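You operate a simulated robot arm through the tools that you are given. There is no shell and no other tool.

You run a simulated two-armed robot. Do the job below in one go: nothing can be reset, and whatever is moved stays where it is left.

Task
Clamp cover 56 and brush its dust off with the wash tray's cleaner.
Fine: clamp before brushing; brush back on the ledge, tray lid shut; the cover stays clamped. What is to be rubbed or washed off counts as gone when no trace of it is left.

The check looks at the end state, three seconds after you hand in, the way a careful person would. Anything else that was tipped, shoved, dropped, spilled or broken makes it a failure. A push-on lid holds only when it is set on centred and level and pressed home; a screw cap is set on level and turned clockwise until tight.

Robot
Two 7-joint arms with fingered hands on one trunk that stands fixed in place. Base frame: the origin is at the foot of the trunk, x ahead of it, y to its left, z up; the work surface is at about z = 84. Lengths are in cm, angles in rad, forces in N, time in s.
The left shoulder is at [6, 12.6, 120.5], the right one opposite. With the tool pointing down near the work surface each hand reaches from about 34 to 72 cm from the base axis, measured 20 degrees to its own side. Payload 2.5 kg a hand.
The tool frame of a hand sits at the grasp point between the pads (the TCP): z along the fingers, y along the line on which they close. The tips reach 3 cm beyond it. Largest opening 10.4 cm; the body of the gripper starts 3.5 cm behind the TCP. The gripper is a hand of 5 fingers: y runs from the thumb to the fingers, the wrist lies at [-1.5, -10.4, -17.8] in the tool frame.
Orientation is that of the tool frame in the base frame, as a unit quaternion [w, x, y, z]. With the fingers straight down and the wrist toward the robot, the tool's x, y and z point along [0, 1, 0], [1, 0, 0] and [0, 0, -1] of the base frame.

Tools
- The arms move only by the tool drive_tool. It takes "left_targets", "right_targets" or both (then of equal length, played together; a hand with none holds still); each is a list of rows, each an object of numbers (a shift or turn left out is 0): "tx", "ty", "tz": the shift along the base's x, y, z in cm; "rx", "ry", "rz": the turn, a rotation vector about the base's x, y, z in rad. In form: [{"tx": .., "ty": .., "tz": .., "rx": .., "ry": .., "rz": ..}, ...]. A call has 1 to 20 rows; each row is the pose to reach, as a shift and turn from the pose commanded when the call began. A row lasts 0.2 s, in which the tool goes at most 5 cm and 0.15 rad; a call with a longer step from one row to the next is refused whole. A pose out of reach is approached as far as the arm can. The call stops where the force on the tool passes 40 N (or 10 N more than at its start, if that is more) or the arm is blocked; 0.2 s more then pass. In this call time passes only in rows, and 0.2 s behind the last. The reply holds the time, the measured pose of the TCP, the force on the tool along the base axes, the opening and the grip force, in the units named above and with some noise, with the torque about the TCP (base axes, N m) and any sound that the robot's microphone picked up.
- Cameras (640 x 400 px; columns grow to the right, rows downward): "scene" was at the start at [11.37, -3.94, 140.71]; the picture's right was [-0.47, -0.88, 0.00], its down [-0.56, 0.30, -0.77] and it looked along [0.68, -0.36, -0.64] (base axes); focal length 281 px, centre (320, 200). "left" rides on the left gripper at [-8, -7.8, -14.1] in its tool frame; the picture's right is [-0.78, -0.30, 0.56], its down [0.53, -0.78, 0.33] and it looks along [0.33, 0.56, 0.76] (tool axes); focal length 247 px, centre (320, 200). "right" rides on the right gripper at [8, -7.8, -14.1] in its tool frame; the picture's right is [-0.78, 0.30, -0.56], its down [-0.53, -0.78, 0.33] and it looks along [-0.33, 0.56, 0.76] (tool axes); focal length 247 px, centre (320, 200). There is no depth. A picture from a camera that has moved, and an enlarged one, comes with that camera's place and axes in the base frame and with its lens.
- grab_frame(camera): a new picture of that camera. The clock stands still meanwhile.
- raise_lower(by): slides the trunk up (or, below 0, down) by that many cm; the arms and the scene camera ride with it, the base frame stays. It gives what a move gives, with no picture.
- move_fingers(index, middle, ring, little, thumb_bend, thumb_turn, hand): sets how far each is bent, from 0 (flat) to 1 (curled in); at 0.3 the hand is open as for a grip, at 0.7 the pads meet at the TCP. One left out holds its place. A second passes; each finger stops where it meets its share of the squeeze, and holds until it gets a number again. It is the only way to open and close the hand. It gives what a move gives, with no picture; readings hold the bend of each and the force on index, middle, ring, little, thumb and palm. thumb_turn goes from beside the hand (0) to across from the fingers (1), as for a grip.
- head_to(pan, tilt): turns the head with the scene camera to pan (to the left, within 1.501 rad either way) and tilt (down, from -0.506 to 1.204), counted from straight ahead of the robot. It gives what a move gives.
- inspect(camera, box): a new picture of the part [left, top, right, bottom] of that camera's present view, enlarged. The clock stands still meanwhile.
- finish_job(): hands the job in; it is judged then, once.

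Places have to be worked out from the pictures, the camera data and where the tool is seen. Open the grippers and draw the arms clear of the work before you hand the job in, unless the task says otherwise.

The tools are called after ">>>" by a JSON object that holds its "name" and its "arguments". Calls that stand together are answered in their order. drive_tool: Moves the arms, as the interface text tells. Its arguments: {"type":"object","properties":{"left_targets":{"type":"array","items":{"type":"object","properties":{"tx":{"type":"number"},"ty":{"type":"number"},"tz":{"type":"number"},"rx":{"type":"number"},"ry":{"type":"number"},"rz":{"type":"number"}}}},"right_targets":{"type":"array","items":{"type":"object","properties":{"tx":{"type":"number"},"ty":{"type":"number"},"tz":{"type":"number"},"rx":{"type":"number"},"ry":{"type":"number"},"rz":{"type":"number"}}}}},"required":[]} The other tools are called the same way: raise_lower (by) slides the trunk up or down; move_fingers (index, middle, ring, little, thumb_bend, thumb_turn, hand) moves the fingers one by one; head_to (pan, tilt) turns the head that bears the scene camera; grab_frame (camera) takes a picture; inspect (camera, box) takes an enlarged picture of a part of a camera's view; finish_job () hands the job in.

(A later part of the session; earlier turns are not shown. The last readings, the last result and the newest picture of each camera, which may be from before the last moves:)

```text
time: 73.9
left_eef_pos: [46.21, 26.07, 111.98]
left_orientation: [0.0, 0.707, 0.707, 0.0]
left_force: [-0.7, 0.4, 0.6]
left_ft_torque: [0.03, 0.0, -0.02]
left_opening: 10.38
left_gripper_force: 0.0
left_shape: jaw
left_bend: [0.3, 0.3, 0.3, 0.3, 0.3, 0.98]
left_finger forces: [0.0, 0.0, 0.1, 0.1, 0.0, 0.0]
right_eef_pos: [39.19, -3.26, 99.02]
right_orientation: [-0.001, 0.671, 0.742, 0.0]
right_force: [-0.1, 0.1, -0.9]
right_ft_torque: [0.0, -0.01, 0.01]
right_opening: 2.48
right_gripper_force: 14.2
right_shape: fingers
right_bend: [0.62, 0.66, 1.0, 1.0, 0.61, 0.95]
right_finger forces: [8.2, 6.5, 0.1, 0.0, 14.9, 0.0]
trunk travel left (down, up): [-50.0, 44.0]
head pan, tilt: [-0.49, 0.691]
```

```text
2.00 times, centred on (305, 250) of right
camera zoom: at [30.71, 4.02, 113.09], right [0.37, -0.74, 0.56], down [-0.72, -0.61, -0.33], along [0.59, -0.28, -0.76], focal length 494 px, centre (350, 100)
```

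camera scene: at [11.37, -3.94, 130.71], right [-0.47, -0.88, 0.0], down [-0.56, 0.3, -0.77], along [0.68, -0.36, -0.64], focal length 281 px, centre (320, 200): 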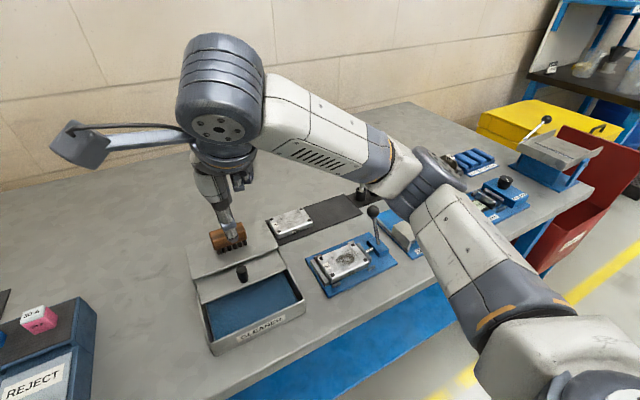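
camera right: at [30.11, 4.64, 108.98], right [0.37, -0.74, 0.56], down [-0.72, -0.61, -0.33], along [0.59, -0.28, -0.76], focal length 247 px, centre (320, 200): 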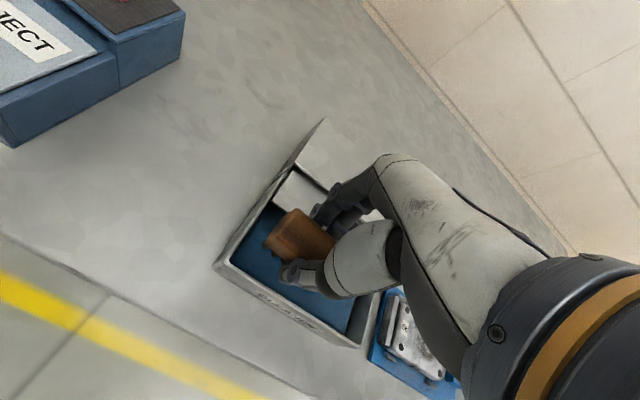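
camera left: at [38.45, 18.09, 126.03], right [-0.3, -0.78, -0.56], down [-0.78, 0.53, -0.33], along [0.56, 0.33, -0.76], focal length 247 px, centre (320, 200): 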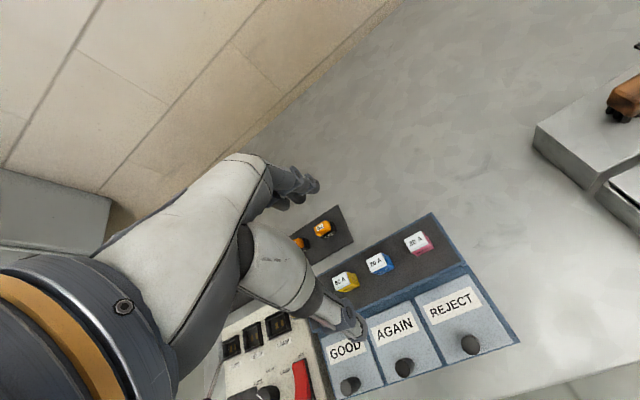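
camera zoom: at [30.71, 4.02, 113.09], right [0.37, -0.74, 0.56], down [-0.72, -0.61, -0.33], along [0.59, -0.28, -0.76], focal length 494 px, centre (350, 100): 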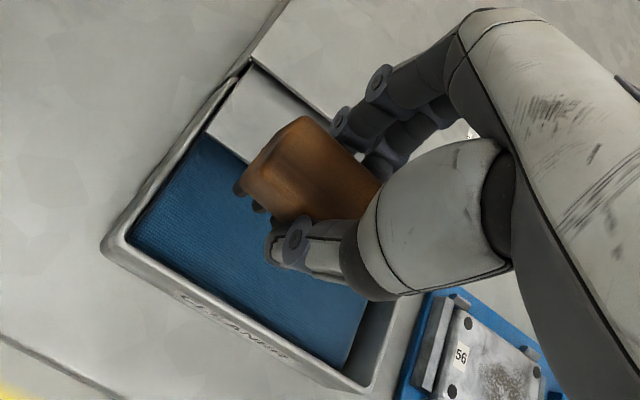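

I zoom on the bristles to see whether they already took up any cleaner.

>>> {"name": "inspect", "arguments": {"camera": "scene", "box": [200, 250, 270, 310]}}

>>> {"name": "inspect", "arguments": {"camera": "right", "box": [260, 190, 360, 300]}}

```text
6.67 times, centred on (235, 280) of scene
camera zoom: at [11.38, -3.94, 130.71], right [-0.47, -0.88, 0.0], down [-0.56, 0.3, -0.77], along [0.68, -0.36, -0.64], focal length 1873 px, centre (887, -333)
```

zoom: 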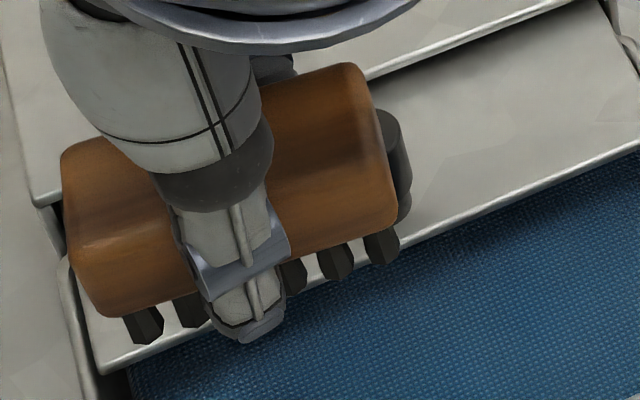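

```text
3.64 times, centred on (310, 245) of right
camera zoom: at [30.71, 4.02, 113.09], right [0.37, -0.74, 0.56], down [-0.72, -0.61, -0.33], along [0.59, -0.28, -0.76], focal length 898 px, centre (356, 36)
```

zoom: 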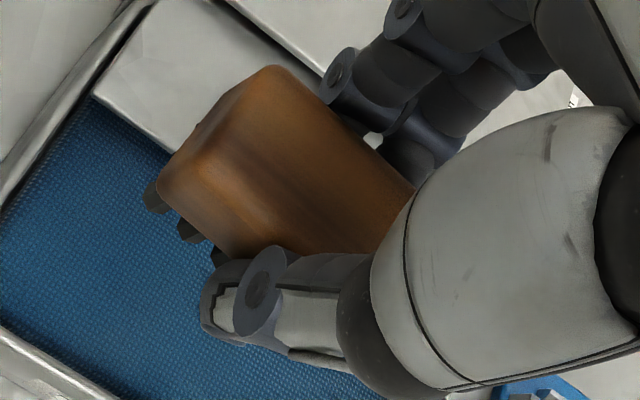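

The bristles look dry. A higher grip on the wood will let them reach the pad without my fingers entering the opening, so I take the brush back to the ledge to regrip about 0.9 cm higher.

>>> {"name": "drive_tool", "arguments": {"right_targets": [{"tx": 3, "ty": -0.7}, {"tx": 6, "ty": -1.4}, {"tx": 9, "ty": -2.1}, {"tx": 12.05, "ty": -2.8}, {"tx": 12.05, "ty": -2.8, "tz": -2}, {"tx": 12.05, "ty": -2.8, "tz": -3.5}, {"tx": 12.05, "ty": -2.8, "tz": -4.3}, {"tx": 12.05, "ty": -2.8, "tz": -4.3}]}}

>>> {"name": "inspect", "arguments": {"camera": "scene", "box": [185, 190, 305, 300]}}

>>> {"name": "inspect", "arguments": {"camera": "right", "box": [205, 150, 405, 350]}}

```text
time: 75.7
left_eef_pos: [46.28, 26.01, 111.95]
left_orientation: [0.0, 0.707, 0.707, 0.0]
left_force: [-0.2, 0.7, 0.1]
left_ft_torque: [0.0, -0.03, -0.02]
left_opening: 10.37
left_gripper_force: 0.2
left_shape: jaw
left_bend: [0.3, 0.3, 0.3, 0.3, 0.3, 0.98]
left_finger forces: [0.1, 0.0, 0.0, 0.0, 0.0, 0.0]
right_eef_pos: [51.31, -5.83, 94.5]
right_orientation: [0.0, 0.671, 0.741, 0.0]
right_force: [0.4, -0.1, -1.4]
right_ft_torque: [-0.05, 0.0, 0.02]
right_opening: 2.48
right_gripper_force: 15.2
right_shape: fingers
right_bend: [0.62, 0.66, 1.0, 1.0, 0.61, 0.95]
right_finger forces: [8.2, 6.6, 0.0, 0.0, 14.9, 0.1]
trunk travel left (down, up): [-50.0, 44.0]
head pan, tilt: [-0.49, 0.691]
```

```text
3.64 times, centred on (245, 245) of scene
camera zoom: at [11.37, -3.94, 130.71], right [-0.47, -0.88, 0.0], down [-0.56, 0.3, -0.77], along [0.68, -0.36, -0.64], focal length 1022 px, centre (593, 36)
```

zoom: 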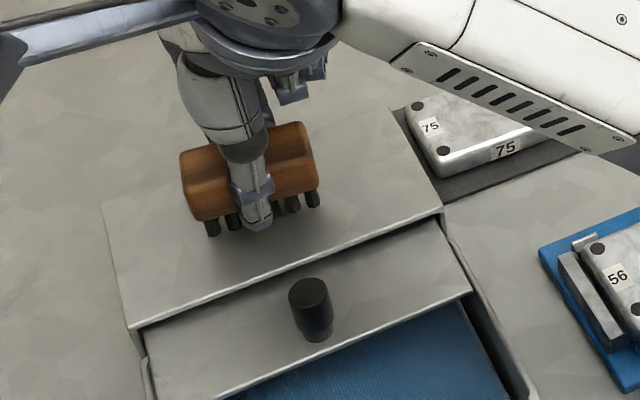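

```text
2.00 times, centred on (305, 250) of right
camera zoom: at [42.81, 1.44, 108.68], right [0.37, -0.74, 0.56], down [-0.72, -0.61, -0.33], along [0.59, -0.28, -0.76], focal length 494 px, centre (350, 100)
```

zoom: 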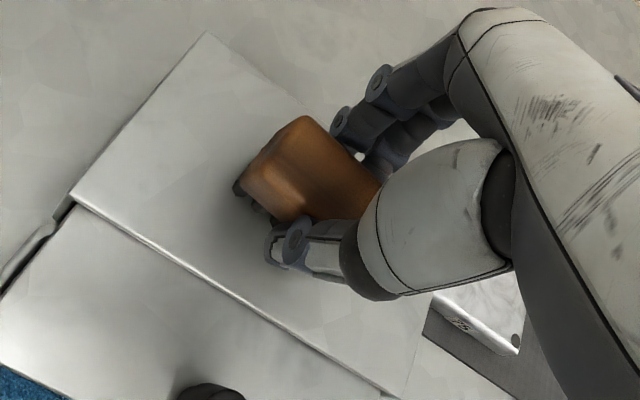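

The brush is just above the ledge again. I lower until it touches.

>>> {"name": "drive_tool", "arguments": {"right_targets": [{"tz": -0.15}, {"tz": -0.3}]}}

>>> {"name": "drive_tool", "arguments": {"right_targets": [{"tz": -0.1}, {"tz": -0.15}]}}

```text
time: 76.3
left_eef_pos: [46.27, 26.11, 111.81]
left_orientation: [0.0, 0.707, 0.707, 0.0]
left_force: [0.3, -0.6, 0.7]
left_ft_torque: [0.01, 0.02, -0.02]
left_opening: 10.36
left_gripper_force: 0.1
left_shape: jaw
left_bend: [0.3, 0.3, 0.3, 0.3, 0.3, 0.98]
left_finger forces: [0.0, 0.1, 0.0, 0.1, 0.1, 0.1]
right_eef_pos: [51.25, -5.82, 94.41]
right_orientation: [0.0, 0.671, 0.741, -0.001]
right_force: [-1.0, 0.8, -1.0]
right_ft_torque: [-0.01, 0.02, -0.03]
right_opening: 2.47
right_gripper_force: 15.1
right_shape: fingers
right_bend: [0.62, 0.66, 1.0, 1.0, 0.61, 0.95]
right_finger forces: [8.2, 6.6, 0.1, 0.0, 14.9, 0.0]
trunk travel left (down, up): [-50.0, 44.0]
head pan, tilt: [-0.49, 0.691]
```

```text
time: 76.9
left_eef_pos: [46.32, 26.08, 111.89]
left_orientation: [0.0, 0.707, 0.707, 0.0]
left_force: [-0.5, -0.8, -0.1]
left_ft_torque: [-0.01, -0.05, 0.03]
left_opening: 10.37
left_gripper_force: 0.1
left_shape: jaw
left_bend: [0.3, 0.3, 0.3, 0.3, 0.3, 0.98]
left_finger forces: [0.0, 0.0, 0.1, 0.1, 0.0, 0.0]
right_eef_pos: [51.32, -5.94, 94.18]
right_orientation: [0.001, 0.671, 0.741, 0.0]
right_force: [0.3, 0.7, 0.0]
right_ft_torque: [0.01, -0.01, -0.02]
right_opening: 2.48
right_gripper_force: 14.7
right_shape: fingers
right_bend: [0.62, 0.66, 1.0, 1.0, 0.61, 0.95]
right_finger forces: [8.1, 6.6, 0.0, 0.1, 14.8, 0.0]
trunk travel left (down, up): [-50.0, 44.0]
head pan, tilt: [-0.49, 0.691]
```

>>> {"name": "drive_tool", "arguments": {"right_targets": [{"tz": -0.1}, {"tz": -0.15}]}}

>>> {"name": "drive_tool", "arguments": {"right_targets": [{"tz": -0.08}, {"tz": -0.12}]}}

```text
time: 77.5
left_eef_pos: [46.24, 26.09, 111.9]
left_orientation: [0.0, 0.707, 0.707, 0.0]
left_force: [-0.5, -0.4, -0.2]
left_ft_torque: [0.0, 0.0, 0.0]
left_opening: 10.36
left_gripper_force: 0.1
left_shape: jaw
left_bend: [0.3, 0.3, 0.3, 0.3, 0.3, 0.98]
left_finger forces: [0.0, 0.1, 0.1, 0.0, 0.0, 0.0]
right_eef_pos: [51.25, -6.05, 94.06]
right_orientation: [0.0, 0.67, 0.742, -0.001]
right_force: [0.4, 0.2, 0.1]
right_ft_torque: [0.03, 0.02, 0.02]
right_opening: 2.49
right_gripper_force: 15.2
right_shape: fingers
right_bend: [0.62, 0.66, 1.0, 1.0, 0.61, 0.95]
right_finger forces: [8.2, 6.5, 0.1, 0.0, 15.0, 0.0]
trunk travel left (down, up): [-50.0, 44.0]
head pan, tilt: [-0.49, 0.691]
```

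```text
time: 78.1
left_eef_pos: [46.33, 26.23, 111.93]
left_orientation: [0.0, 0.707, 0.707, -0.001]
left_force: [-0.3, 0.7, 1.0]
left_ft_torque: [-0.01, 0.02, 0.01]
left_opening: 10.35
left_gripper_force: 0.0
left_shape: jaw
left_bend: [0.3, 0.3, 0.3, 0.3, 0.3, 0.98]
left_finger forces: [0.0, 0.0, 0.0, 0.1, 0.0, 0.0]
right_eef_pos: [51.22, -6.01, 94.01]
right_orientation: [-0.001, 0.671, 0.742, 0.0]
right_force: [0.8, 0.4, 1.0]
right_ft_torque: [0.03, 0.04, -0.03]
right_opening: 2.47
right_gripper_force: 15.0
right_shape: fingers
right_bend: [0.62, 0.66, 1.0, 1.0, 0.61, 0.95]
right_finger forces: [8.4, 6.4, 0.0, 0.0, 14.8, 0.0]
trunk travel left (down, up): [-50.0, 44.0]
head pan, tilt: [-0.49, 0.691]
```

Nearly weightless brush, so contact is hard to read; I lower a little more until a clear push-back appears.

>>> {"name": "drive_tool", "arguments": {"right_targets": [{"tz": -0.08}, {"tz": -0.12}]}}

>>> {"name": "inspect", "arguments": {"camera": "scene", "box": [195, 215, 275, 285]}}

```text
time: 78.7
left_eef_pos: [46.39, 26.15, 111.94]
left_orientation: [-0.001, 0.707, 0.707, 0.0]
left_force: [-0.1, -0.4, -0.1]
left_ft_torque: [0.01, -0.02, -0.03]
left_opening: 10.37
left_gripper_force: 0.1
left_shape: jaw
left_bend: [0.3, 0.3, 0.3, 0.3, 0.3, 0.98]
left_finger forces: [0.0, 0.0, 0.0, 0.0, 0.0, 0.0]
right_eef_pos: [51.18, -6.0, 93.95]
right_orientation: [0.001, 0.671, 0.742, 0.0]
right_force: [2.8, -1.0, 4.3]
right_ft_torque: [0.0, 0.02, 0.02]
right_opening: 2.49
right_gripper_force: 14.8
right_shape: fingers
right_bend: [0.62, 0.66, 1.0, 1.0, 0.61, 0.95]
right_finger forces: [9.0, 6.8, 0.0, 0.0, 13.9, 0.0]
trunk travel left (down, up): [-50.0, 44.0]
head pan, tilt: [-0.49, 0.691]
```

```text
5.71 times, centred on (235, 250) of scene
camera zoom: at [11.35, -3.94, 130.73], right [-0.47, -0.88, 0.0], down [-0.56, 0.3, -0.77], along [0.68, -0.36, -0.64], focal length 1605 px, centre (806, -86)
```

zoom: 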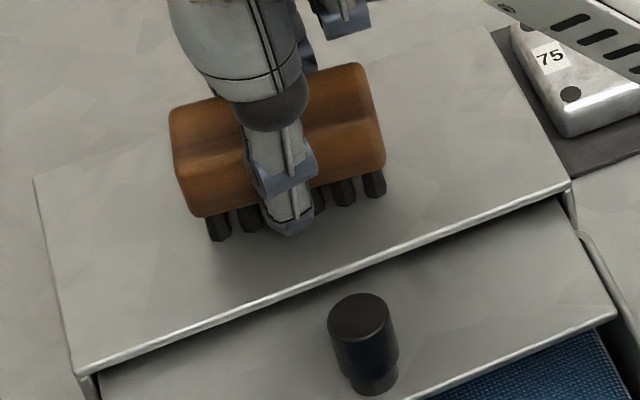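

Contact with the ledge is clear now (4 N, TCP 93.95, so the bristle tips are 4.15 below the TCP). I open slightly, rise 0.9 cm and grip again higher on the wood.

>>> {"name": "move_fingers", "arguments": {"hand": "right", "index": 0.55, "middle": 0.55, "thumb_bend": 0.55}}

>>> {"name": "drive_tool", "arguments": {"right_targets": [{"tz": 0.5}, {"tz": 0.95}, {"tz": 0.95}]}}

>>> {"name": "inspect", "arguments": {"camera": "scene", "box": [195, 215, 275, 285]}}

>>> {"name": "inspect", "arguments": {"camera": "right", "box": [205, 150, 405, 350]}}

```text
time: 79.7
left_eef_pos: [46.28, 26.02, 111.81]
left_orientation: [0.0, 0.707, 0.707, 0.0]
left_force: [0.6, -0.5, 0.6]
left_ft_torque: [-0.02, 0.0, 0.03]
left_opening: 10.38
left_gripper_force: 0.2
left_shape: jaw
left_bend: [0.3, 0.3, 0.3, 0.3, 0.3, 0.98]
left_finger forces: [0.1, 0.1, 0.1, 0.0, 0.1, 0.1]
right_eef_pos: [50.94, -5.95, 93.73]
right_orientation: [-0.001, 0.671, 0.742, -0.002]
right_force: [-0.5, -0.1, 0.5]
right_ft_torque: [-0.02, -0.02, -0.01]
right_opening: 3.88
right_gripper_force: 0.1
right_shape: fingers
right_bend: [0.55, 0.55, 1.0, 1.0, 0.55, 0.97]
right_finger forces: [0.0, 0.0, 0.1, 0.0, 0.1, 0.0]
trunk travel left (down, up): [-50.0, 44.0]
head pan, tilt: [-0.49, 0.691]
```

```text
time: 80.5
left_eef_pos: [46.29, 26.15, 111.89]
left_orientation: [0.0, 0.707, 0.707, 0.001]
left_force: [-0.4, 0.9, 0.1]
left_ft_torque: [-0.04, -0.02, -0.01]
left_opening: 10.34
left_gripper_force: 0.0
left_shape: jaw
left_bend: [0.3, 0.3, 0.3, 0.3, 0.3, 0.98]
left_finger forces: [0.0, 0.1, 0.0, 0.0, 0.1, 0.0]
right_eef_pos: [51.16, -6.12, 94.8]
right_orientation: [0.0, 0.671, 0.741, 0.0]
right_force: [-0.6, -1.2, 0.6]
right_ft_torque: [0.04, 0.0, 0.0]
right_opening: 3.88
right_gripper_force: 0.1
right_shape: fingers
right_bend: [0.55, 0.55, 1.0, 1.0, 0.55, 0.97]
right_finger forces: [0.0, 0.1, 0.1, 0.1, 0.0, 0.1]
trunk travel left (down, up): [-50.0, 44.0]
head pan, tilt: [-0.49, 0.691]
```

```text
5.71 times, centred on (235, 250) of scene
camera zoom: at [11.37, -3.94, 130.71], right [-0.47, -0.88, 0.0], down [-0.56, 0.3, -0.77], along [0.68, -0.36, -0.64], focal length 1605 px, centre (806, -86)
```

zoom: 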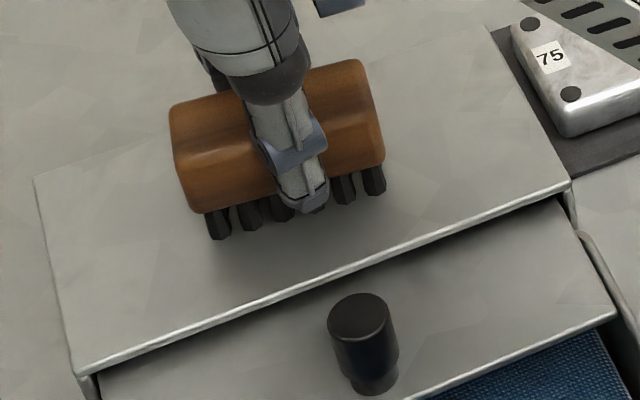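

```text
2.00 times, centred on (305, 250) of right
camera zoom: at [42.77, 1.27, 108.87], right [0.37, -0.74, 0.56], down [-0.72, -0.61, -0.33], along [0.59, -0.28, -0.76], focal length 494 px, centre (350, 100)
```

zoom: 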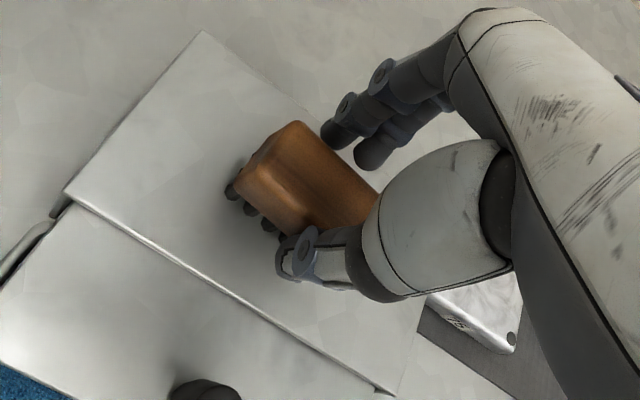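

The brush stands upright on the ledge. I close again at this higher position.

>>> {"name": "move_fingers", "arguments": {"hand": "right", "index": 0.6, "middle": 0.6, "thumb_bend": 0.6}}

>>> {"name": "move_fingers", "arguments": {"hand": "right", "index": 0.75, "middle": 0.75, "thumb_bend": 0.75}}

>>> {"name": "drive_tool", "arguments": {"right_targets": [{"tz": 0.7}, {"tz": 1.7}, {"tz": 3}, {"tz": 4.5}, {"tz": 4.5}]}}

>>> {"name": "inspect", "arguments": {"camera": "scene", "box": [185, 180, 305, 290]}}

>>> {"name": "inspect", "arguments": {"camera": "right", "box": [205, 150, 405, 350]}}

```text
time: 81.5
left_eef_pos: [46.21, 26.05, 111.92]
left_orientation: [0.0, 0.707, 0.708, 0.0]
left_force: [-0.4, -0.1, -0.9]
left_ft_torque: [-0.03, 0.04, 0.01]
left_opening: 10.36
left_gripper_force: 0.1
left_shape: jaw
left_bend: [0.3, 0.3, 0.3, 0.3, 0.3, 0.98]
left_finger forces: [0.0, 0.1, 0.0, 0.0, 0.0, 0.0]
right_eef_pos: [51.26, -6.03, 94.72]
right_orientation: [0.0, 0.671, 0.741, -0.001]
right_force: [0.2, -0.1, 0.0]
right_ft_torque: [-0.01, -0.01, 0.0]
right_opening: 2.87
right_gripper_force: 0.4
right_shape: fingers
right_bend: [0.59, 0.6, 1.0, 1.0, 0.59, 0.97]
right_finger forces: [0.7, 0.0, 0.0, 0.0, 0.5, 0.0]
trunk travel left (down, up): [-50.0, 44.0]
head pan, tilt: [-0.49, 0.691]
```

```text
time: 82.5
left_eef_pos: [46.3, 26.05, 111.94]
left_orientation: [0.0, 0.707, 0.707, 0.0]
left_force: [-0.6, -0.8, 0.9]
left_ft_torque: [0.0, 0.02, 0.02]
left_opening: 10.35
left_gripper_force: 0.0
left_shape: jaw
left_bend: [0.3, 0.3, 0.3, 0.3, 0.3, 0.98]
left_finger forces: [0.0, 0.1, 0.0, 0.1, 0.0, 0.0]
right_eef_pos: [51.31, -5.96, 94.67]
right_orientation: [0.0, 0.671, 0.741, -0.001]
right_force: [0.4, 0.3, -0.1]
right_ft_torque: [-0.01, 0.01, 0.04]
right_opening: 2.53
right_gripper_force: 16.6
right_shape: fingers
right_bend: [0.72, 0.73, 1.0, 1.0, 0.6, 0.95]
right_finger forces: [10.2, 6.2, 0.0, 0.1, 16.3, 0.1]
trunk travel left (down, up): [-50.0, 44.0]
head pan, tilt: [-0.49, 0.691]
```

```text
time: 83.7
left_eef_pos: [46.32, 26.01, 111.87]
left_orientation: [0.0, 0.707, 0.707, 0.0]
left_force: [-1.3, 0.5, -1.2]
left_ft_torque: [-0.03, -0.01, -0.03]
left_opening: 10.38
left_gripper_force: 0.1
left_shape: jaw
left_bend: [0.3, 0.3, 0.3, 0.3, 0.3, 0.98]
left_finger forces: [0.1, 0.1, 0.0, 0.0, 0.1, 0.0]
right_eef_pos: [51.22, -5.97, 99.2]
right_orientation: [0.0, 0.67, 0.742, 0.0]
right_force: [-0.3, 0.6, 0.0]
right_ft_torque: [0.02, 0.04, 0.0]
right_opening: 2.54
right_gripper_force: 16.5
right_shape: fingers
right_bend: [0.72, 0.73, 1.0, 1.0, 0.6, 0.95]
right_finger forces: [9.5, 7.1, 0.0, 0.1, 16.5, 0.1]
trunk travel left (down, up): [-50.0, 44.0]
head pan, tilt: [-0.49, 0.691]
```

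```text
3.64 times, centred on (245, 235) of scene
camera zoom: at [11.38, -3.94, 130.71], right [-0.47, -0.88, 0.0], down [-0.56, 0.3, -0.77], along [0.68, -0.36, -0.64], focal length 1022 px, centre (593, 73)
```

zoom: 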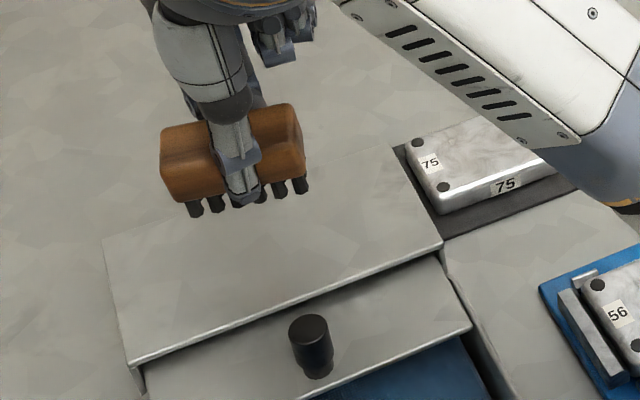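

```text
2.00 times, centred on (305, 250) of right
camera zoom: at [42.68, 1.25, 113.33], right [0.37, -0.74, 0.56], down [-0.72, -0.61, -0.33], along [0.59, -0.28, -0.76], focal length 494 px, centre (350, 100)
```

zoom: 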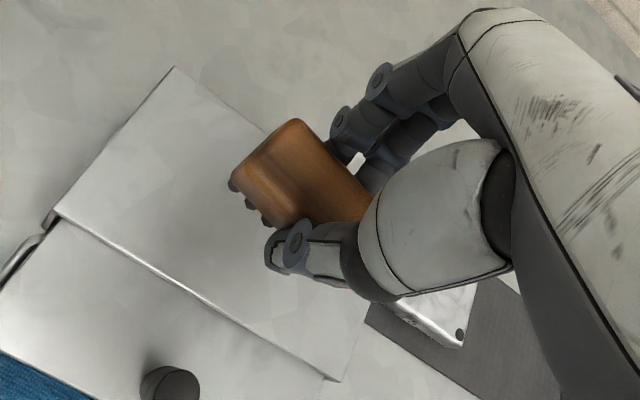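

The brush is held higher now, but it's yawed about -0.12 rad. I turn the hand +0.12 rad more to square it and check the brush's tilt closely.

>>> {"name": "drive_tool", "arguments": {"right_targets": [{"rz": 0.06}, {"rz": 0.12}, {"rz": 0.12}]}}

>>> {"name": "inspect", "arguments": {"camera": "scene", "box": [190, 190, 270, 270]}}

>>> {"name": "inspect", "arguments": {"camera": "right", "box": [255, 180, 375, 300]}}

```text
time: 84.5
left_eef_pos: [46.27, 26.11, 111.86]
left_orientation: [-0.001, 0.707, 0.707, 0.0]
left_force: [-0.4, 0.9, 0.2]
left_ft_torque: [0.02, 0.0, -0.02]
left_opening: 10.36
left_gripper_force: 0.0
left_shape: jaw
left_bend: [0.3, 0.3, 0.3, 0.3, 0.3, 0.98]
left_finger forces: [0.0, 0.1, 0.0, 0.0, 0.1, 0.0]
right_eef_pos: [51.18, -5.99, 99.26]
right_orientation: [-0.001, 0.625, 0.781, -0.001]
right_force: [-0.7, -0.1, -0.3]
right_ft_torque: [0.02, -0.03, 0.0]
right_opening: 2.51
right_gripper_force: 15.8
right_shape: fingers
right_bend: [0.72, 0.73, 1.0, 1.0, 0.6, 0.95]
right_finger forces: [9.6, 7.1, 0.0, 0.0, 16.5, 0.0]
trunk travel left (down, up): [-50.0, 44.0]
head pan, tilt: [-0.49, 0.691]
```

```text
5.00 times, centred on (230, 230) of scene
camera zoom: at [11.38, -3.94, 130.71], right [-0.47, -0.88, 0.0], down [-0.56, 0.3, -0.77], along [0.68, -0.36, -0.64], focal length 1405 px, centre (770, 50)
```

zoom: 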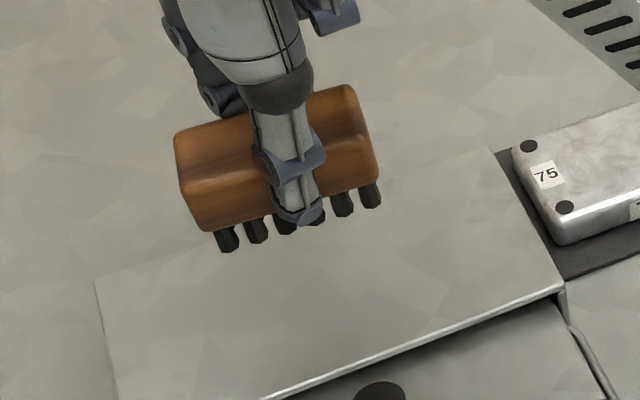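

```text
3.33 times, centred on (315, 240) of right
camera zoom: at [41.96, 0.22, 113.38], right [0.46, -0.69, 0.56], down [-0.64, -0.69, -0.33], along [0.61, -0.2, -0.76], focal length 823 px, centre (337, 67)
```

zoom: 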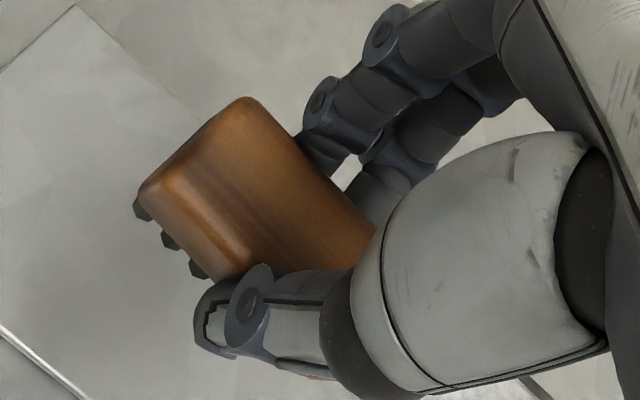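

The brush is square now and its bristle tips sit about 5 cm below the TCP. I carry it over the pad again and lower it.

>>> {"name": "drive_tool", "arguments": {"right_targets": [{"tx": -4, "ty": 0.9}, {"tx": -8, "ty": 1.8}, {"tx": -12, "ty": 2.6}, {"tx": -12, "ty": 2.6, "tz": -2}, {"tx": -12, "ty": 2.6, "tz": -4}, {"tx": -12, "ty": 2.6, "tz": -5.5}, {"tx": -12, "ty": 2.6, "tz": -6.3}, {"tx": -12, "ty": 2.6, "tz": -6.3}]}}

>>> {"name": "inspect", "arguments": {"camera": "scene", "box": [180, 240, 310, 360]}}

>>> {"name": "inspect", "arguments": {"camera": "right", "box": [205, 150, 405, 350]}}

```text
time: 86.3
left_eef_pos: [46.16, 26.13, 111.93]
left_orientation: [0.0, 0.707, 0.707, 0.0]
left_force: [0.0, 0.0, -0.5]
left_ft_torque: [0.01, 0.03, -0.01]
left_opening: 10.37
left_gripper_force: 0.0
left_shape: jaw
left_bend: [0.3, 0.3, 0.3, 0.3, 0.3, 0.98]
left_finger forces: [0.1, 0.0, 0.0, 0.0, 0.0, 0.0]
right_eef_pos: [39.36, -3.28, 92.73]
right_orientation: [0.0, 0.625, 0.78, 0.0]
right_force: [0.2, 0.8, -0.8]
right_ft_torque: [-0.01, 0.0, -0.02]
right_opening: 2.53
right_gripper_force: 16.7
right_shape: fingers
right_bend: [0.72, 0.73, 1.0, 1.0, 0.6, 0.95]
right_finger forces: [9.5, 6.9, 0.0, 0.0, 16.5, 0.0]
trunk travel left (down, up): [-50.0, 44.0]
head pan, tilt: [-0.49, 0.691]
```

```text
3.33 times, centred on (245, 300) of scene
camera zoom: at [11.37, -3.94, 130.71], right [-0.47, -0.88, 0.0], down [-0.56, 0.3, -0.77], along [0.68, -0.36, -0.64], focal length 936 px, centre (570, -133)
```

zoom: 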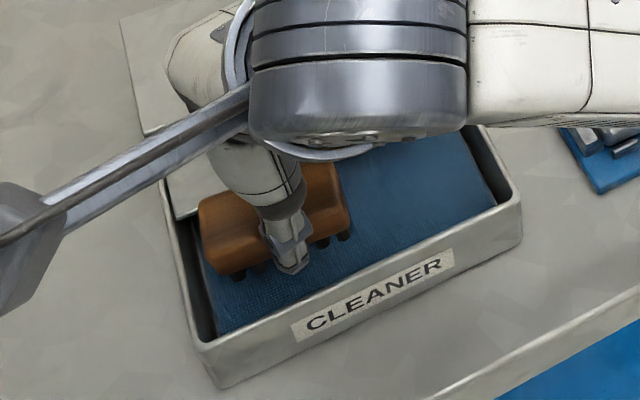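

```text
2.00 times, centred on (305, 250) of right
camera zoom: at [30.04, 2.86, 106.92], right [0.46, -0.69, 0.56], down [-0.64, -0.69, -0.33], along [0.61, -0.21, -0.76], focal length 494 px, centre (350, 100)
```

zoom: 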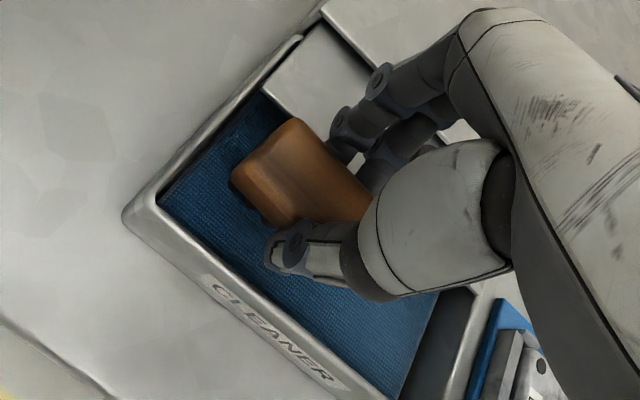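

Good clearance all round. I lower in small steps to meet the pad.

>>> {"name": "drive_tool", "arguments": {"right_targets": [{"tz": -0.3}, {"tz": -0.6}]}}

>>> {"name": "drive_tool", "arguments": {"right_targets": [{"tz": -0.1}, {"tz": -0.2}]}}

>>> {"name": "drive_tool", "arguments": {"right_targets": [{"tz": -0.1}, {"tz": -0.2}]}}

```text
time: 86.9
left_eef_pos: [46.24, 26.04, 111.98]
left_orientation: [0.0, 0.707, 0.708, 0.001]
left_force: [-0.5, -0.3, -0.8]
left_ft_torque: [0.02, 0.03, 0.0]
left_opening: 10.37
left_gripper_force: 0.1
left_shape: jaw
left_bend: [0.3, 0.3, 0.3, 0.3, 0.3, 0.98]
left_finger forces: [0.1, 0.1, 0.0, 0.0, 0.0, 0.1]
right_eef_pos: [39.36, -3.37, 92.22]
right_orientation: [0.0, 0.625, 0.781, 0.0]
right_force: [0.2, 0.2, -0.8]
right_ft_torque: [-0.01, 0.01, -0.01]
right_opening: 2.52
right_gripper_force: 16.3
right_shape: fingers
right_bend: [0.72, 0.73, 1.0, 1.0, 0.6, 0.95]
right_finger forces: [9.5, 6.9, 0.0, 0.0, 16.5, 0.0]
trunk travel left (down, up): [-50.0, 44.0]
head pan, tilt: [-0.49, 0.691]
```

```text
time: 87.5
left_eef_pos: [46.22, 26.04, 111.99]
left_orientation: [0.001, 0.707, 0.707, 0.0]
left_force: [-0.2, 0.6, -0.1]
left_ft_torque: [0.02, 0.0, 0.0]
left_opening: 10.37
left_gripper_force: 0.1
left_shape: jaw
left_bend: [0.3, 0.3, 0.3, 0.3, 0.3, 0.98]
left_finger forces: [0.1, 0.0, 0.1, 0.0, 0.0, 0.0]
right_eef_pos: [39.32, -3.4, 92.08]
right_orientation: [0.001, 0.625, 0.78, 0.001]
right_force: [-0.5, 0.0, -0.6]
right_ft_torque: [-0.01, 0.03, 0.0]
right_opening: 2.52
right_gripper_force: 16.8
right_shape: fingers
right_bend: [0.72, 0.73, 1.0, 1.0, 0.6, 0.95]
right_finger forces: [9.5, 6.9, 0.0, 0.1, 16.5, 0.1]
trunk travel left (down, up): [-50.0, 44.0]
head pan, tilt: [-0.49, 0.691]
```

```text
time: 88.1
left_eef_pos: [46.24, 26.15, 112.02]
left_orientation: [0.0, 0.707, 0.707, -0.001]
left_force: [-1.0, -0.4, -0.1]
left_ft_torque: [0.04, -0.02, -0.01]
left_opening: 10.35
left_gripper_force: 0.0
left_shape: jaw
left_bend: [0.3, 0.3, 0.3, 0.3, 0.3, 0.98]
left_finger forces: [0.0, 0.0, 0.0, 0.0, 0.0, 0.2]
right_eef_pos: [39.22, -3.37, 91.99]
right_orientation: [0.0, 0.625, 0.781, -0.001]
right_force: [1.2, -0.2, -0.1]
right_ft_torque: [0.04, 0.02, -0.02]
right_opening: 2.53
right_gripper_force: 16.3
right_shape: fingers
right_bend: [0.72, 0.73, 1.0, 1.0, 0.6, 0.95]
right_finger forces: [9.5, 6.9, 0.1, 0.0, 16.5, 0.1]
trunk travel left (down, up): [-50.0, 44.0]
head pan, tilt: [-0.49, 0.691]
```

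Still free at z of about 91.9; I continue in 2 mm steps.

>>> {"name": "drive_tool", "arguments": {"right_targets": [{"tz": -0.1}, {"tz": -0.2}]}}

>>> {"name": "drive_tool", "arguments": {"right_targets": [{"tz": -0.1}, {"tz": -0.2}]}}

>>> {"name": "drive_tool", "arguments": {"right_targets": [{"tz": -0.1}, {"tz": -0.2}]}}

```text
time: 88.7
left_eef_pos: [46.14, 26.09, 111.86]
left_orientation: [0.0, 0.707, 0.707, -0.001]
left_force: [-0.2, 0.8, 0.2]
left_ft_torque: [0.03, -0.01, 0.01]
left_opening: 10.33
left_gripper_force: 0.0
left_shape: jaw
left_bend: [0.3, 0.3, 0.3, 0.3, 0.3, 0.98]
left_finger forces: [0.1, 0.1, 0.0, 0.1, 0.1, 0.1]
right_eef_pos: [39.3, -3.28, 91.65]
right_orientation: [0.0, 0.625, 0.78, -0.001]
right_force: [0.2, 0.2, 0.2]
right_ft_torque: [-0.01, -0.03, -0.02]
right_opening: 2.54
right_gripper_force: 17.0
right_shape: fingers
right_bend: [0.72, 0.73, 1.0, 1.0, 0.6, 0.95]
right_finger forces: [9.5, 6.9, 0.0, 0.1, 16.4, 0.0]
trunk travel left (down, up): [-50.0, 44.0]
head pan, tilt: [-0.49, 0.691]
```

```text
time: 89.3
left_eef_pos: [46.26, 26.09, 111.97]
left_orientation: [0.0, 0.708, 0.707, -0.001]
left_force: [-0.3, -0.6, 0.2]
left_ft_torque: [-0.04, 0.04, -0.01]
left_opening: 10.4
left_gripper_force: 0.1
left_shape: jaw
left_bend: [0.3, 0.3, 0.3, 0.3, 0.3, 0.98]
left_finger forces: [0.0, 0.0, 0.1, 0.0, 0.0, 0.0]
right_eef_pos: [39.24, -3.4, 91.46]
right_orientation: [0.0, 0.625, 0.78, 0.0]
right_force: [-0.2, -1.1, 0.1]
right_ft_torque: [0.0, 0.02, -0.01]
right_opening: 2.53
right_gripper_force: 16.6
right_shape: fingers
right_bend: [0.72, 0.73, 1.0, 1.0, 0.6, 0.95]
right_finger forces: [9.5, 7.1, 0.0, 0.1, 16.6, 0.1]
trunk travel left (down, up): [-50.0, 44.0]
head pan, tilt: [-0.49, 0.691]
```

```text
time: 89.9
left_eef_pos: [46.4, 26.08, 111.92]
left_orientation: [0.0, 0.706, 0.708, 0.0]
left_force: [-0.5, 0.4, 0.8]
left_ft_torque: [-0.01, 0.0, -0.02]
left_opening: 10.39
left_gripper_force: 0.1
left_shape: jaw
left_bend: [0.3, 0.3, 0.3, 0.3, 0.3, 0.98]
left_finger forces: [0.1, 0.0, 0.0, 0.1, 0.0, 0.1]
right_eef_pos: [39.19, -3.36, 91.38]
right_orientation: [0.0, 0.625, 0.781, 0.0]
right_force: [0.0, -0.5, 0.2]
right_ft_torque: [0.01, 0.0, 0.02]
right_opening: 2.56
right_gripper_force: 16.8
right_shape: fingers
right_bend: [0.72, 0.73, 1.0, 1.0, 0.6, 0.95]
right_finger forces: [10.0, 6.6, 0.0, 0.1, 16.5, 0.0]
trunk travel left (down, up): [-50.0, 44.0]
head pan, tilt: [-0.49, 0.691]
```

At z of about 91.3 the finger forces just begin to change. I look at the contact.

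>>> {"name": "inspect", "arguments": {"camera": "scene", "box": [195, 275, 265, 335]}}

>>> {"name": "inspect", "arguments": {"camera": "right", "box": [255, 180, 375, 300]}}

>>> {"name": "drive_tool", "arguments": {"right_targets": [{"tz": -0.1}, {"tz": -0.15}]}}

```text
6.67 times, centred on (230, 305) of scene
camera zoom: at [11.37, -3.94, 130.72], right [-0.47, -0.88, 0.0], down [-0.56, 0.3, -0.77], along [0.68, -0.36, -0.64], focal length 1873 px, centre (920, -500)
```

zoom: 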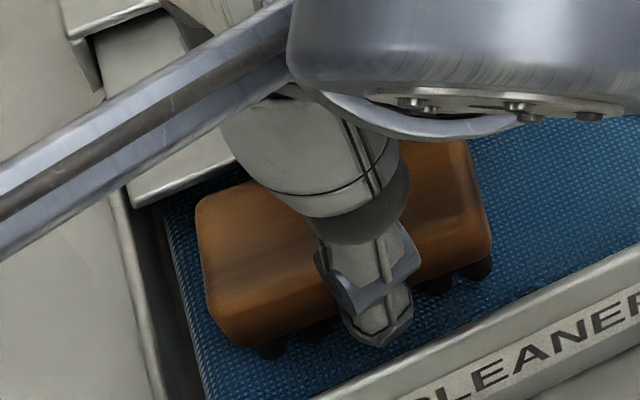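

```text
3.33 times, centred on (315, 240) of right
camera zoom: at [30.0, 2.79, 105.49], right [0.46, -0.69, 0.56], down [-0.64, -0.69, -0.33], along [0.61, -0.21, -0.76], focal length 823 px, centre (337, 67)
```

zoom: 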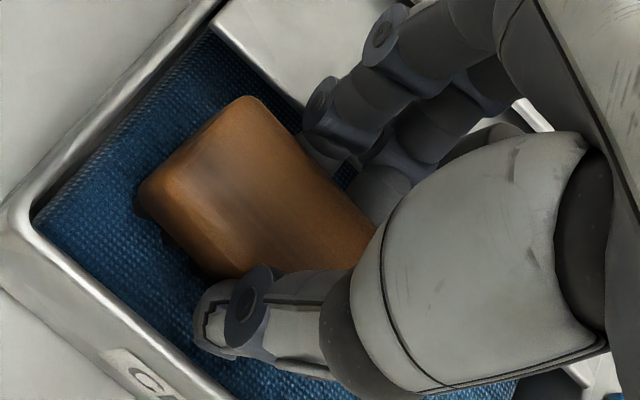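

```text
time: 90.5
left_eef_pos: [46.23, 26.04, 111.92]
left_orientation: [-0.001, 0.707, 0.707, 0.0]
left_force: [-0.1, -0.2, 0.3]
left_ft_torque: [0.02, 0.0, -0.01]
left_opening: 10.37
left_gripper_force: 0.1
left_shape: jaw
left_bend: [0.3, 0.3, 0.3, 0.3, 0.3, 0.98]
left_finger forces: [0.0, 0.1, 0.1, 0.1, 0.0, 0.0]
right_eef_pos: [39.23, -3.43, 91.15]
right_orientation: [-0.001, 0.625, 0.78, 0.0]
right_force: [1.2, -0.8, 2.5]
right_ft_torque: [0.02, 0.0, -0.04]
right_opening: 2.54
right_gripper_force: 16.8
right_shape: fingers
right_bend: [0.72, 0.73, 1.0, 1.0, 0.6, 0.95]
right_finger forces: [10.8, 6.9, 0.0, 0.0, 16.2, 0.0]
trunk travel left (down, up): [-50.0, 44.0]
head pan, tilt: [-0.49, 0.691]
```

The bristles press on the pad now (2.5 N, no side torque). I press slightly more and dab a little sideways to take up cleaner.

>>> {"name": "drive_tool", "arguments": {"right_targets": [{"tz": -0.1}, {"tz": -0.12, "ty": -0.4}, {"tz": -0.12, "ty": -0.8}, {"tz": -0.12, "ty": -0.4}, {"tz": -0.12, "ty": 0}, {"tz": -0.12, "ty": -0.4}]}}

>>> {"name": "drive_tool", "arguments": {"right_targets": [{"tz": 0.5}, {"tz": 1.5}, {"tz": 3.5}, {"tz": 6}, {"tz": 8}, {"tz": 8}]}}

>>> {"name": "inspect", "arguments": {"camera": "scene", "box": [190, 240, 280, 330]}}

>>> {"name": "inspect", "arguments": {"camera": "right", "box": [225, 170, 385, 330]}}

```text
time: 91.9
left_eef_pos: [46.14, 26.14, 111.88]
left_orientation: [0.0, 0.707, 0.707, 0.001]
left_force: [-0.2, -0.3, -0.2]
left_ft_torque: [-0.01, 0.05, -0.02]
left_opening: 10.37
left_gripper_force: 0.1
left_shape: jaw
left_bend: [0.3, 0.3, 0.3, 0.3, 0.3, 0.98]
left_finger forces: [0.0, 0.0, 0.0, 0.0, 0.0, 0.0]
right_eef_pos: [39.2, -3.72, 91.16]
right_orientation: [0.0, 0.625, 0.781, 0.0]
right_force: [-0.1, 1.6, 2.5]
right_ft_torque: [0.07, 0.01, -0.03]
right_opening: 2.54
right_gripper_force: 16.5
right_shape: fingers
right_bend: [0.73, 0.73, 1.0, 1.0, 0.6, 0.94]
right_finger forces: [9.9, 6.5, 0.1, 0.0, 15.8, 0.0]
trunk travel left (down, up): [-50.0, 44.0]
head pan, tilt: [-0.49, 0.691]
```

```text
time: 93.3
left_eef_pos: [46.26, 26.05, 111.93]
left_orientation: [0.0, 0.708, 0.707, 0.0]
left_force: [0.2, -0.3, 0.5]
left_ft_torque: [-0.01, 0.01, 0.02]
left_opening: 10.37
left_gripper_force: 0.1
left_shape: jaw
left_bend: [0.3, 0.3, 0.3, 0.3, 0.3, 0.98]
left_finger forces: [0.1, 0.1, 0.0, 0.1, 0.0, 0.0]
right_eef_pos: [39.05, -3.75, 98.96]
right_orientation: [-0.001, 0.626, 0.78, 0.0]
right_force: [0.5, 0.5, -1.3]
right_ft_torque: [-0.02, -0.02, -0.04]
right_opening: 2.52
right_gripper_force: 16.3
right_shape: fingers
right_bend: [0.73, 0.73, 1.0, 1.0, 0.6, 0.94]
right_finger forces: [9.1, 6.9, 0.0, 0.1, 16.1, 0.1]
trunk travel left (down, up): [-50.0, 44.0]
head pan, tilt: [-0.49, 0.691]
```

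```text
4.44 times, centred on (235, 285) of scene
camera zoom: at [11.38, -3.94, 130.71], right [-0.47, -0.88, 0.0], down [-0.56, 0.3, -0.77], along [0.68, -0.36, -0.64], focal length 1249 px, centre (698, -178)
```

zoom: 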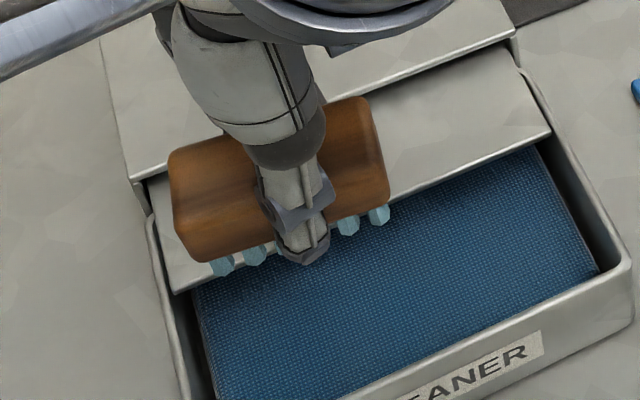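

```text
2.50 times, centred on (305, 250) of right
camera zoom: at [29.87, 2.33, 113.23], right [0.46, -0.69, 0.56], down [-0.64, -0.69, -0.33], along [0.61, -0.21, -0.76], focal length 617 px, centre (358, 75)
```

zoom: 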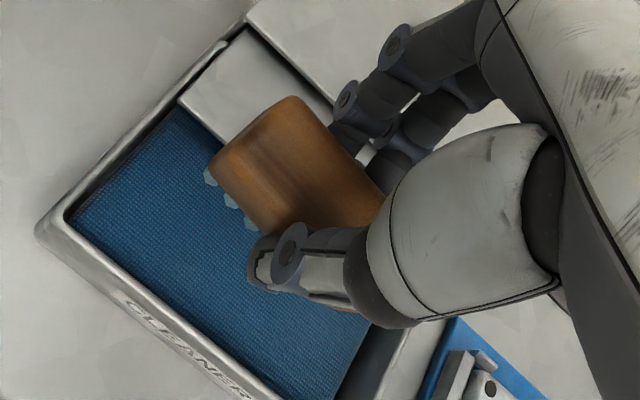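

The bristles have turned blue — the brush is wet with cleaner. I carry it over to the clamped cover.

>>> {"name": "drive_tool", "arguments": {"right_targets": [{"tx": 0, "ty": -3, "tz": 0.5}, {"tx": 0, "ty": -7.5, "tz": 0.5}, {"tx": 0, "ty": -12, "tz": 0.5}, {"tx": 0, "ty": -16.5, "tz": 0.5}, {"tx": 0, "ty": -20.5, "tz": 0.5}, {"tx": 0, "ty": -21.9, "tz": 0.5}, {"tx": 0, "ty": -21.9, "tz": -1.5}, {"tx": 0, "ty": -21.9, "tz": -3.5}, {"tx": 0, "ty": -21.9, "tz": -3.5}]}}

>>> {"name": "grab_frame", "arguments": {"camera": "scene"}}

>>> {"name": "inspect", "arguments": {"camera": "right", "box": [150, 150, 400, 380]}}

```text
time: 95.3
left_eef_pos: [46.16, 25.92, 112.01]
left_orientation: [0.0, 0.707, 0.707, -0.001]
left_force: [0.0, 0.1, 0.0]
left_ft_torque: [0.0, -0.01, -0.01]
left_opening: 10.39
left_gripper_force: 0.1
left_shape: jaw
left_bend: [0.3, 0.3, 0.3, 0.3, 0.3, 0.98]
left_finger forces: [0.0, 0.0, 0.0, 0.0, 0.1, 0.1]
right_eef_pos: [39.12, -25.78, 95.71]
right_orientation: [0.0, 0.625, 0.781, 0.001]
right_force: [0.8, -0.4, -0.4]
right_ft_torque: [0.06, -0.02, 0.01]
right_opening: 2.51
right_gripper_force: 16.2
right_shape: fingers
right_bend: [0.73, 0.73, 1.0, 1.0, 0.6, 0.94]
right_finger forces: [9.2, 6.8, 0.0, 0.0, 16.2, 0.1]
trunk travel left (down, up): [-50.0, 44.0]
head pan, tilt: [-0.49, 0.691]
```

```text
taken
camera scene: at [11.37, -3.94, 130.71], right [-0.47, -0.88, 0.0], down [-0.56, 0.3, -0.77], along [0.68, -0.36, -0.64], focal length 281 px, centre (320, 200)
```

scene: 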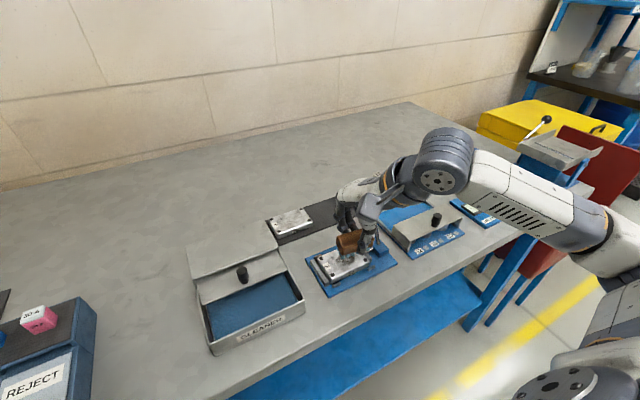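

```text
1.74 times, centred on (275, 265) of right
camera zoom: at [29.82, -19.54, 109.87], right [0.46, -0.69, 0.56], down [-0.64, -0.69, -0.33], along [0.62, -0.2, -0.76], focal length 430 px, centre (398, 87)
```

zoom: 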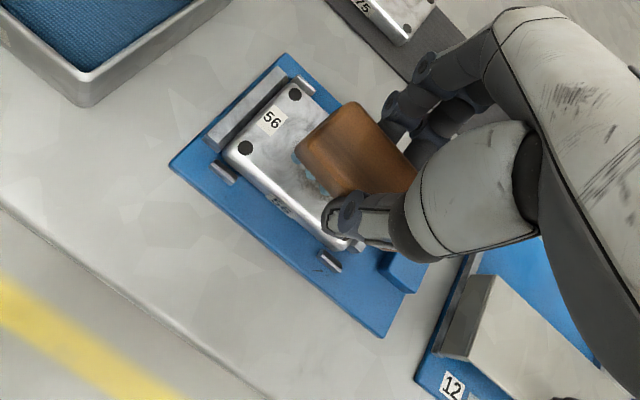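

The brush is over the cover. I zoom to check clearance to the lever ball and alignment over the dust spot.

>>> {"name": "inspect", "arguments": {"camera": "scene", "box": [300, 180, 420, 300]}}

```text
3.33 times, centred on (360, 240) of scene
camera zoom: at [11.37, -3.94, 130.71], right [-0.47, -0.88, 0.0], down [-0.56, 0.3, -0.77], along [0.68, -0.36, -0.64], focal length 936 px, centre (187, 67)
```

zoom: 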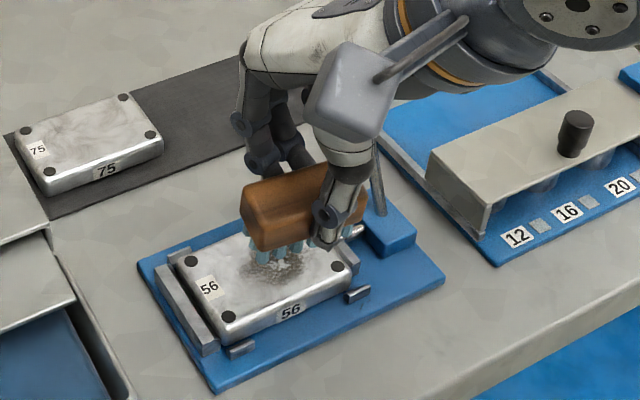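

Clear of the lever. I lower to just above the cover, then feel for contact.

>>> {"name": "drive_tool", "arguments": {"right_targets": [{"tz": -1.5}, {"tz": -2.8}, {"tz": -3.4}, {"tz": -3.4}]}}

>>> {"name": "drive_tool", "arguments": {"right_targets": [{"tz": -0.15}, {"tz": -0.3}]}}

>>> {"name": "drive_tool", "arguments": {"right_targets": [{"tz": -0.1}, {"tz": -0.2}]}}

```text
time: 96.3
left_eef_pos: [46.18, 25.98, 111.84]
left_orientation: [0.0, 0.707, 0.707, 0.001]
left_force: [0.0, -0.2, -0.8]
left_ft_torque: [0.02, -0.01, 0.0]
left_opening: 10.38
left_gripper_force: 0.1
left_shape: jaw
left_bend: [0.3, 0.3, 0.3, 0.3, 0.3, 0.98]
left_finger forces: [0.1, 0.1, 0.1, 0.0, 0.1, 0.0]
right_eef_pos: [39.23, -25.69, 92.16]
right_orientation: [-0.001, 0.625, 0.78, 0.0]
right_force: [-0.7, -0.1, -0.6]
right_ft_torque: [-0.01, 0.0, 0.0]
right_opening: 2.5
right_gripper_force: 16.4
right_shape: fingers
right_bend: [0.73, 0.73, 1.0, 1.0, 0.6, 0.94]
right_finger forces: [9.2, 6.9, 0.0, 0.0, 16.2, 0.0]
trunk travel left (down, up): [-50.0, 44.0]
head pan, tilt: [-0.49, 0.691]
```

```text
time: 96.9
left_eef_pos: [46.33, 26.03, 111.94]
left_orientation: [-0.001, 0.707, 0.707, 0.0]
left_force: [-0.7, 0.2, -0.4]
left_ft_torque: [-0.01, 0.0, 0.02]
left_opening: 10.37
left_gripper_force: 0.1
left_shape: jaw
left_bend: [0.3, 0.3, 0.3, 0.3, 0.3, 0.98]
left_finger forces: [0.1, 0.0, 0.1, 0.1, 0.1, 0.0]
right_eef_pos: [39.33, -25.68, 92.01]
right_orientation: [0.001, 0.625, 0.781, 0.0]
right_force: [-0.2, 0.1, -1.1]
right_ft_torque: [0.02, 0.0, -0.02]
right_opening: 2.51
right_gripper_force: 16.5
right_shape: fingers
right_bend: [0.73, 0.73, 1.0, 1.0, 0.6, 0.94]
right_finger forces: [9.1, 6.9, 0.0, 0.0, 16.1, 0.1]
trunk travel left (down, up): [-50.0, 44.0]
head pan, tilt: [-0.49, 0.691]
```

```text
time: 97.5
left_eef_pos: [46.36, 26.14, 111.96]
left_orientation: [0.0, 0.707, 0.707, 0.0]
left_force: [-0.3, -0.3, -1.0]
left_ft_torque: [0.01, -0.02, 0.0]
left_opening: 10.37
left_gripper_force: 0.1
left_shape: jaw
left_bend: [0.3, 0.3, 0.3, 0.3, 0.3, 0.98]
left_finger forces: [0.0, 0.0, 0.0, 0.0, 0.0, 0.0]
right_eef_pos: [39.22, -25.73, 91.77]
right_orientation: [0.0, 0.625, 0.78, 0.0]
right_force: [0.1, -0.7, -0.7]
right_ft_torque: [0.0, -0.04, 0.02]
right_opening: 2.53
right_gripper_force: 15.4
right_shape: fingers
right_bend: [0.73, 0.73, 1.0, 1.0, 0.6, 0.94]
right_finger forces: [9.2, 6.8, 0.1, 0.0, 16.2, 0.0]
trunk travel left (down, up): [-50.0, 44.0]
head pan, tilt: [-0.49, 0.691]
```

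Still free at z of about 91.8. A few more millimetres.

>>> {"name": "drive_tool", "arguments": {"right_targets": [{"tz": -0.1}, {"tz": -0.2}]}}

>>> {"name": "drive_tool", "arguments": {"right_targets": [{"tz": -0.1}, {"tz": -0.2}]}}

>>> {"name": "inspect", "arguments": {"camera": "scene", "box": [310, 225, 380, 295]}}

```text
time: 98.1
left_eef_pos: [46.3, 26.07, 111.88]
left_orientation: [0.0, 0.707, 0.707, 0.0]
left_force: [0.6, 0.1, -0.5]
left_ft_torque: [-0.04, 0.0, -0.01]
left_opening: 10.38
left_gripper_force: 0.1
left_shape: jaw
left_bend: [0.3, 0.3, 0.3, 0.3, 0.3, 0.98]
left_finger forces: [0.0, 0.1, 0.0, 0.0, 0.1, 0.0]
right_eef_pos: [39.29, -25.68, 91.56]
right_orientation: [0.0, 0.625, 0.781, 0.0]
right_force: [-0.4, -0.2, 1.4]
right_ft_torque: [0.02, 0.03, -0.04]
right_opening: 2.52
right_gripper_force: 16.1
right_shape: fingers
right_bend: [0.73, 0.73, 1.0, 1.0, 0.6, 0.94]
right_finger forces: [10.1, 6.6, 0.1, 0.1, 16.1, 0.0]
trunk travel left (down, up): [-50.0, 44.0]
head pan, tilt: [-0.49, 0.691]
```

```text
time: 98.7
left_eef_pos: [46.18, 25.99, 111.91]
left_orientation: [0.0, 0.708, 0.706, 0.0]
left_force: [-0.1, 0.2, 0.3]
left_ft_torque: [-0.02, 0.0, -0.02]
left_opening: 10.37
left_gripper_force: 0.1
left_shape: jaw
left_bend: [0.3, 0.3, 0.3, 0.3, 0.3, 0.98]
left_finger forces: [0.1, 0.0, 0.0, 0.0, 0.0, 0.1]
right_eef_pos: [39.37, -25.62, 91.45]
right_orientation: [0.002, 0.625, 0.781, 0.002]
right_force: [0.4, -1.8, 14.3]
right_ft_torque: [0.0, 0.24, -0.04]
right_opening: 2.49
right_gripper_force: 17.6
right_shape: fingers
right_bend: [0.73, 0.74, 1.0, 1.0, 0.6, 0.94]
right_finger forces: [10.8, 8.5, 0.1, 0.1, 16.5, 0.0]
trunk travel left (down, up): [-50.0, 44.0]
head pan, tilt: [-0.49, 0.691]
```

```text
5.71 times, centred on (345, 260) of scene
camera zoom: at [11.29, -3.89, 130.75], right [-0.47, -0.88, 0.0], down [-0.56, 0.3, -0.77], along [0.68, -0.36, -0.64], focal length 1605 px, centre (177, -143)
```

zoom: 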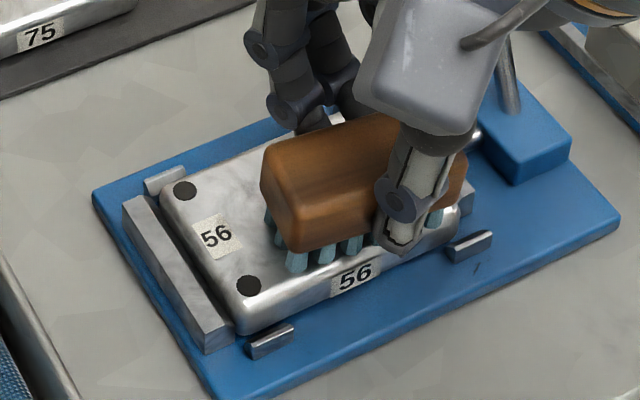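

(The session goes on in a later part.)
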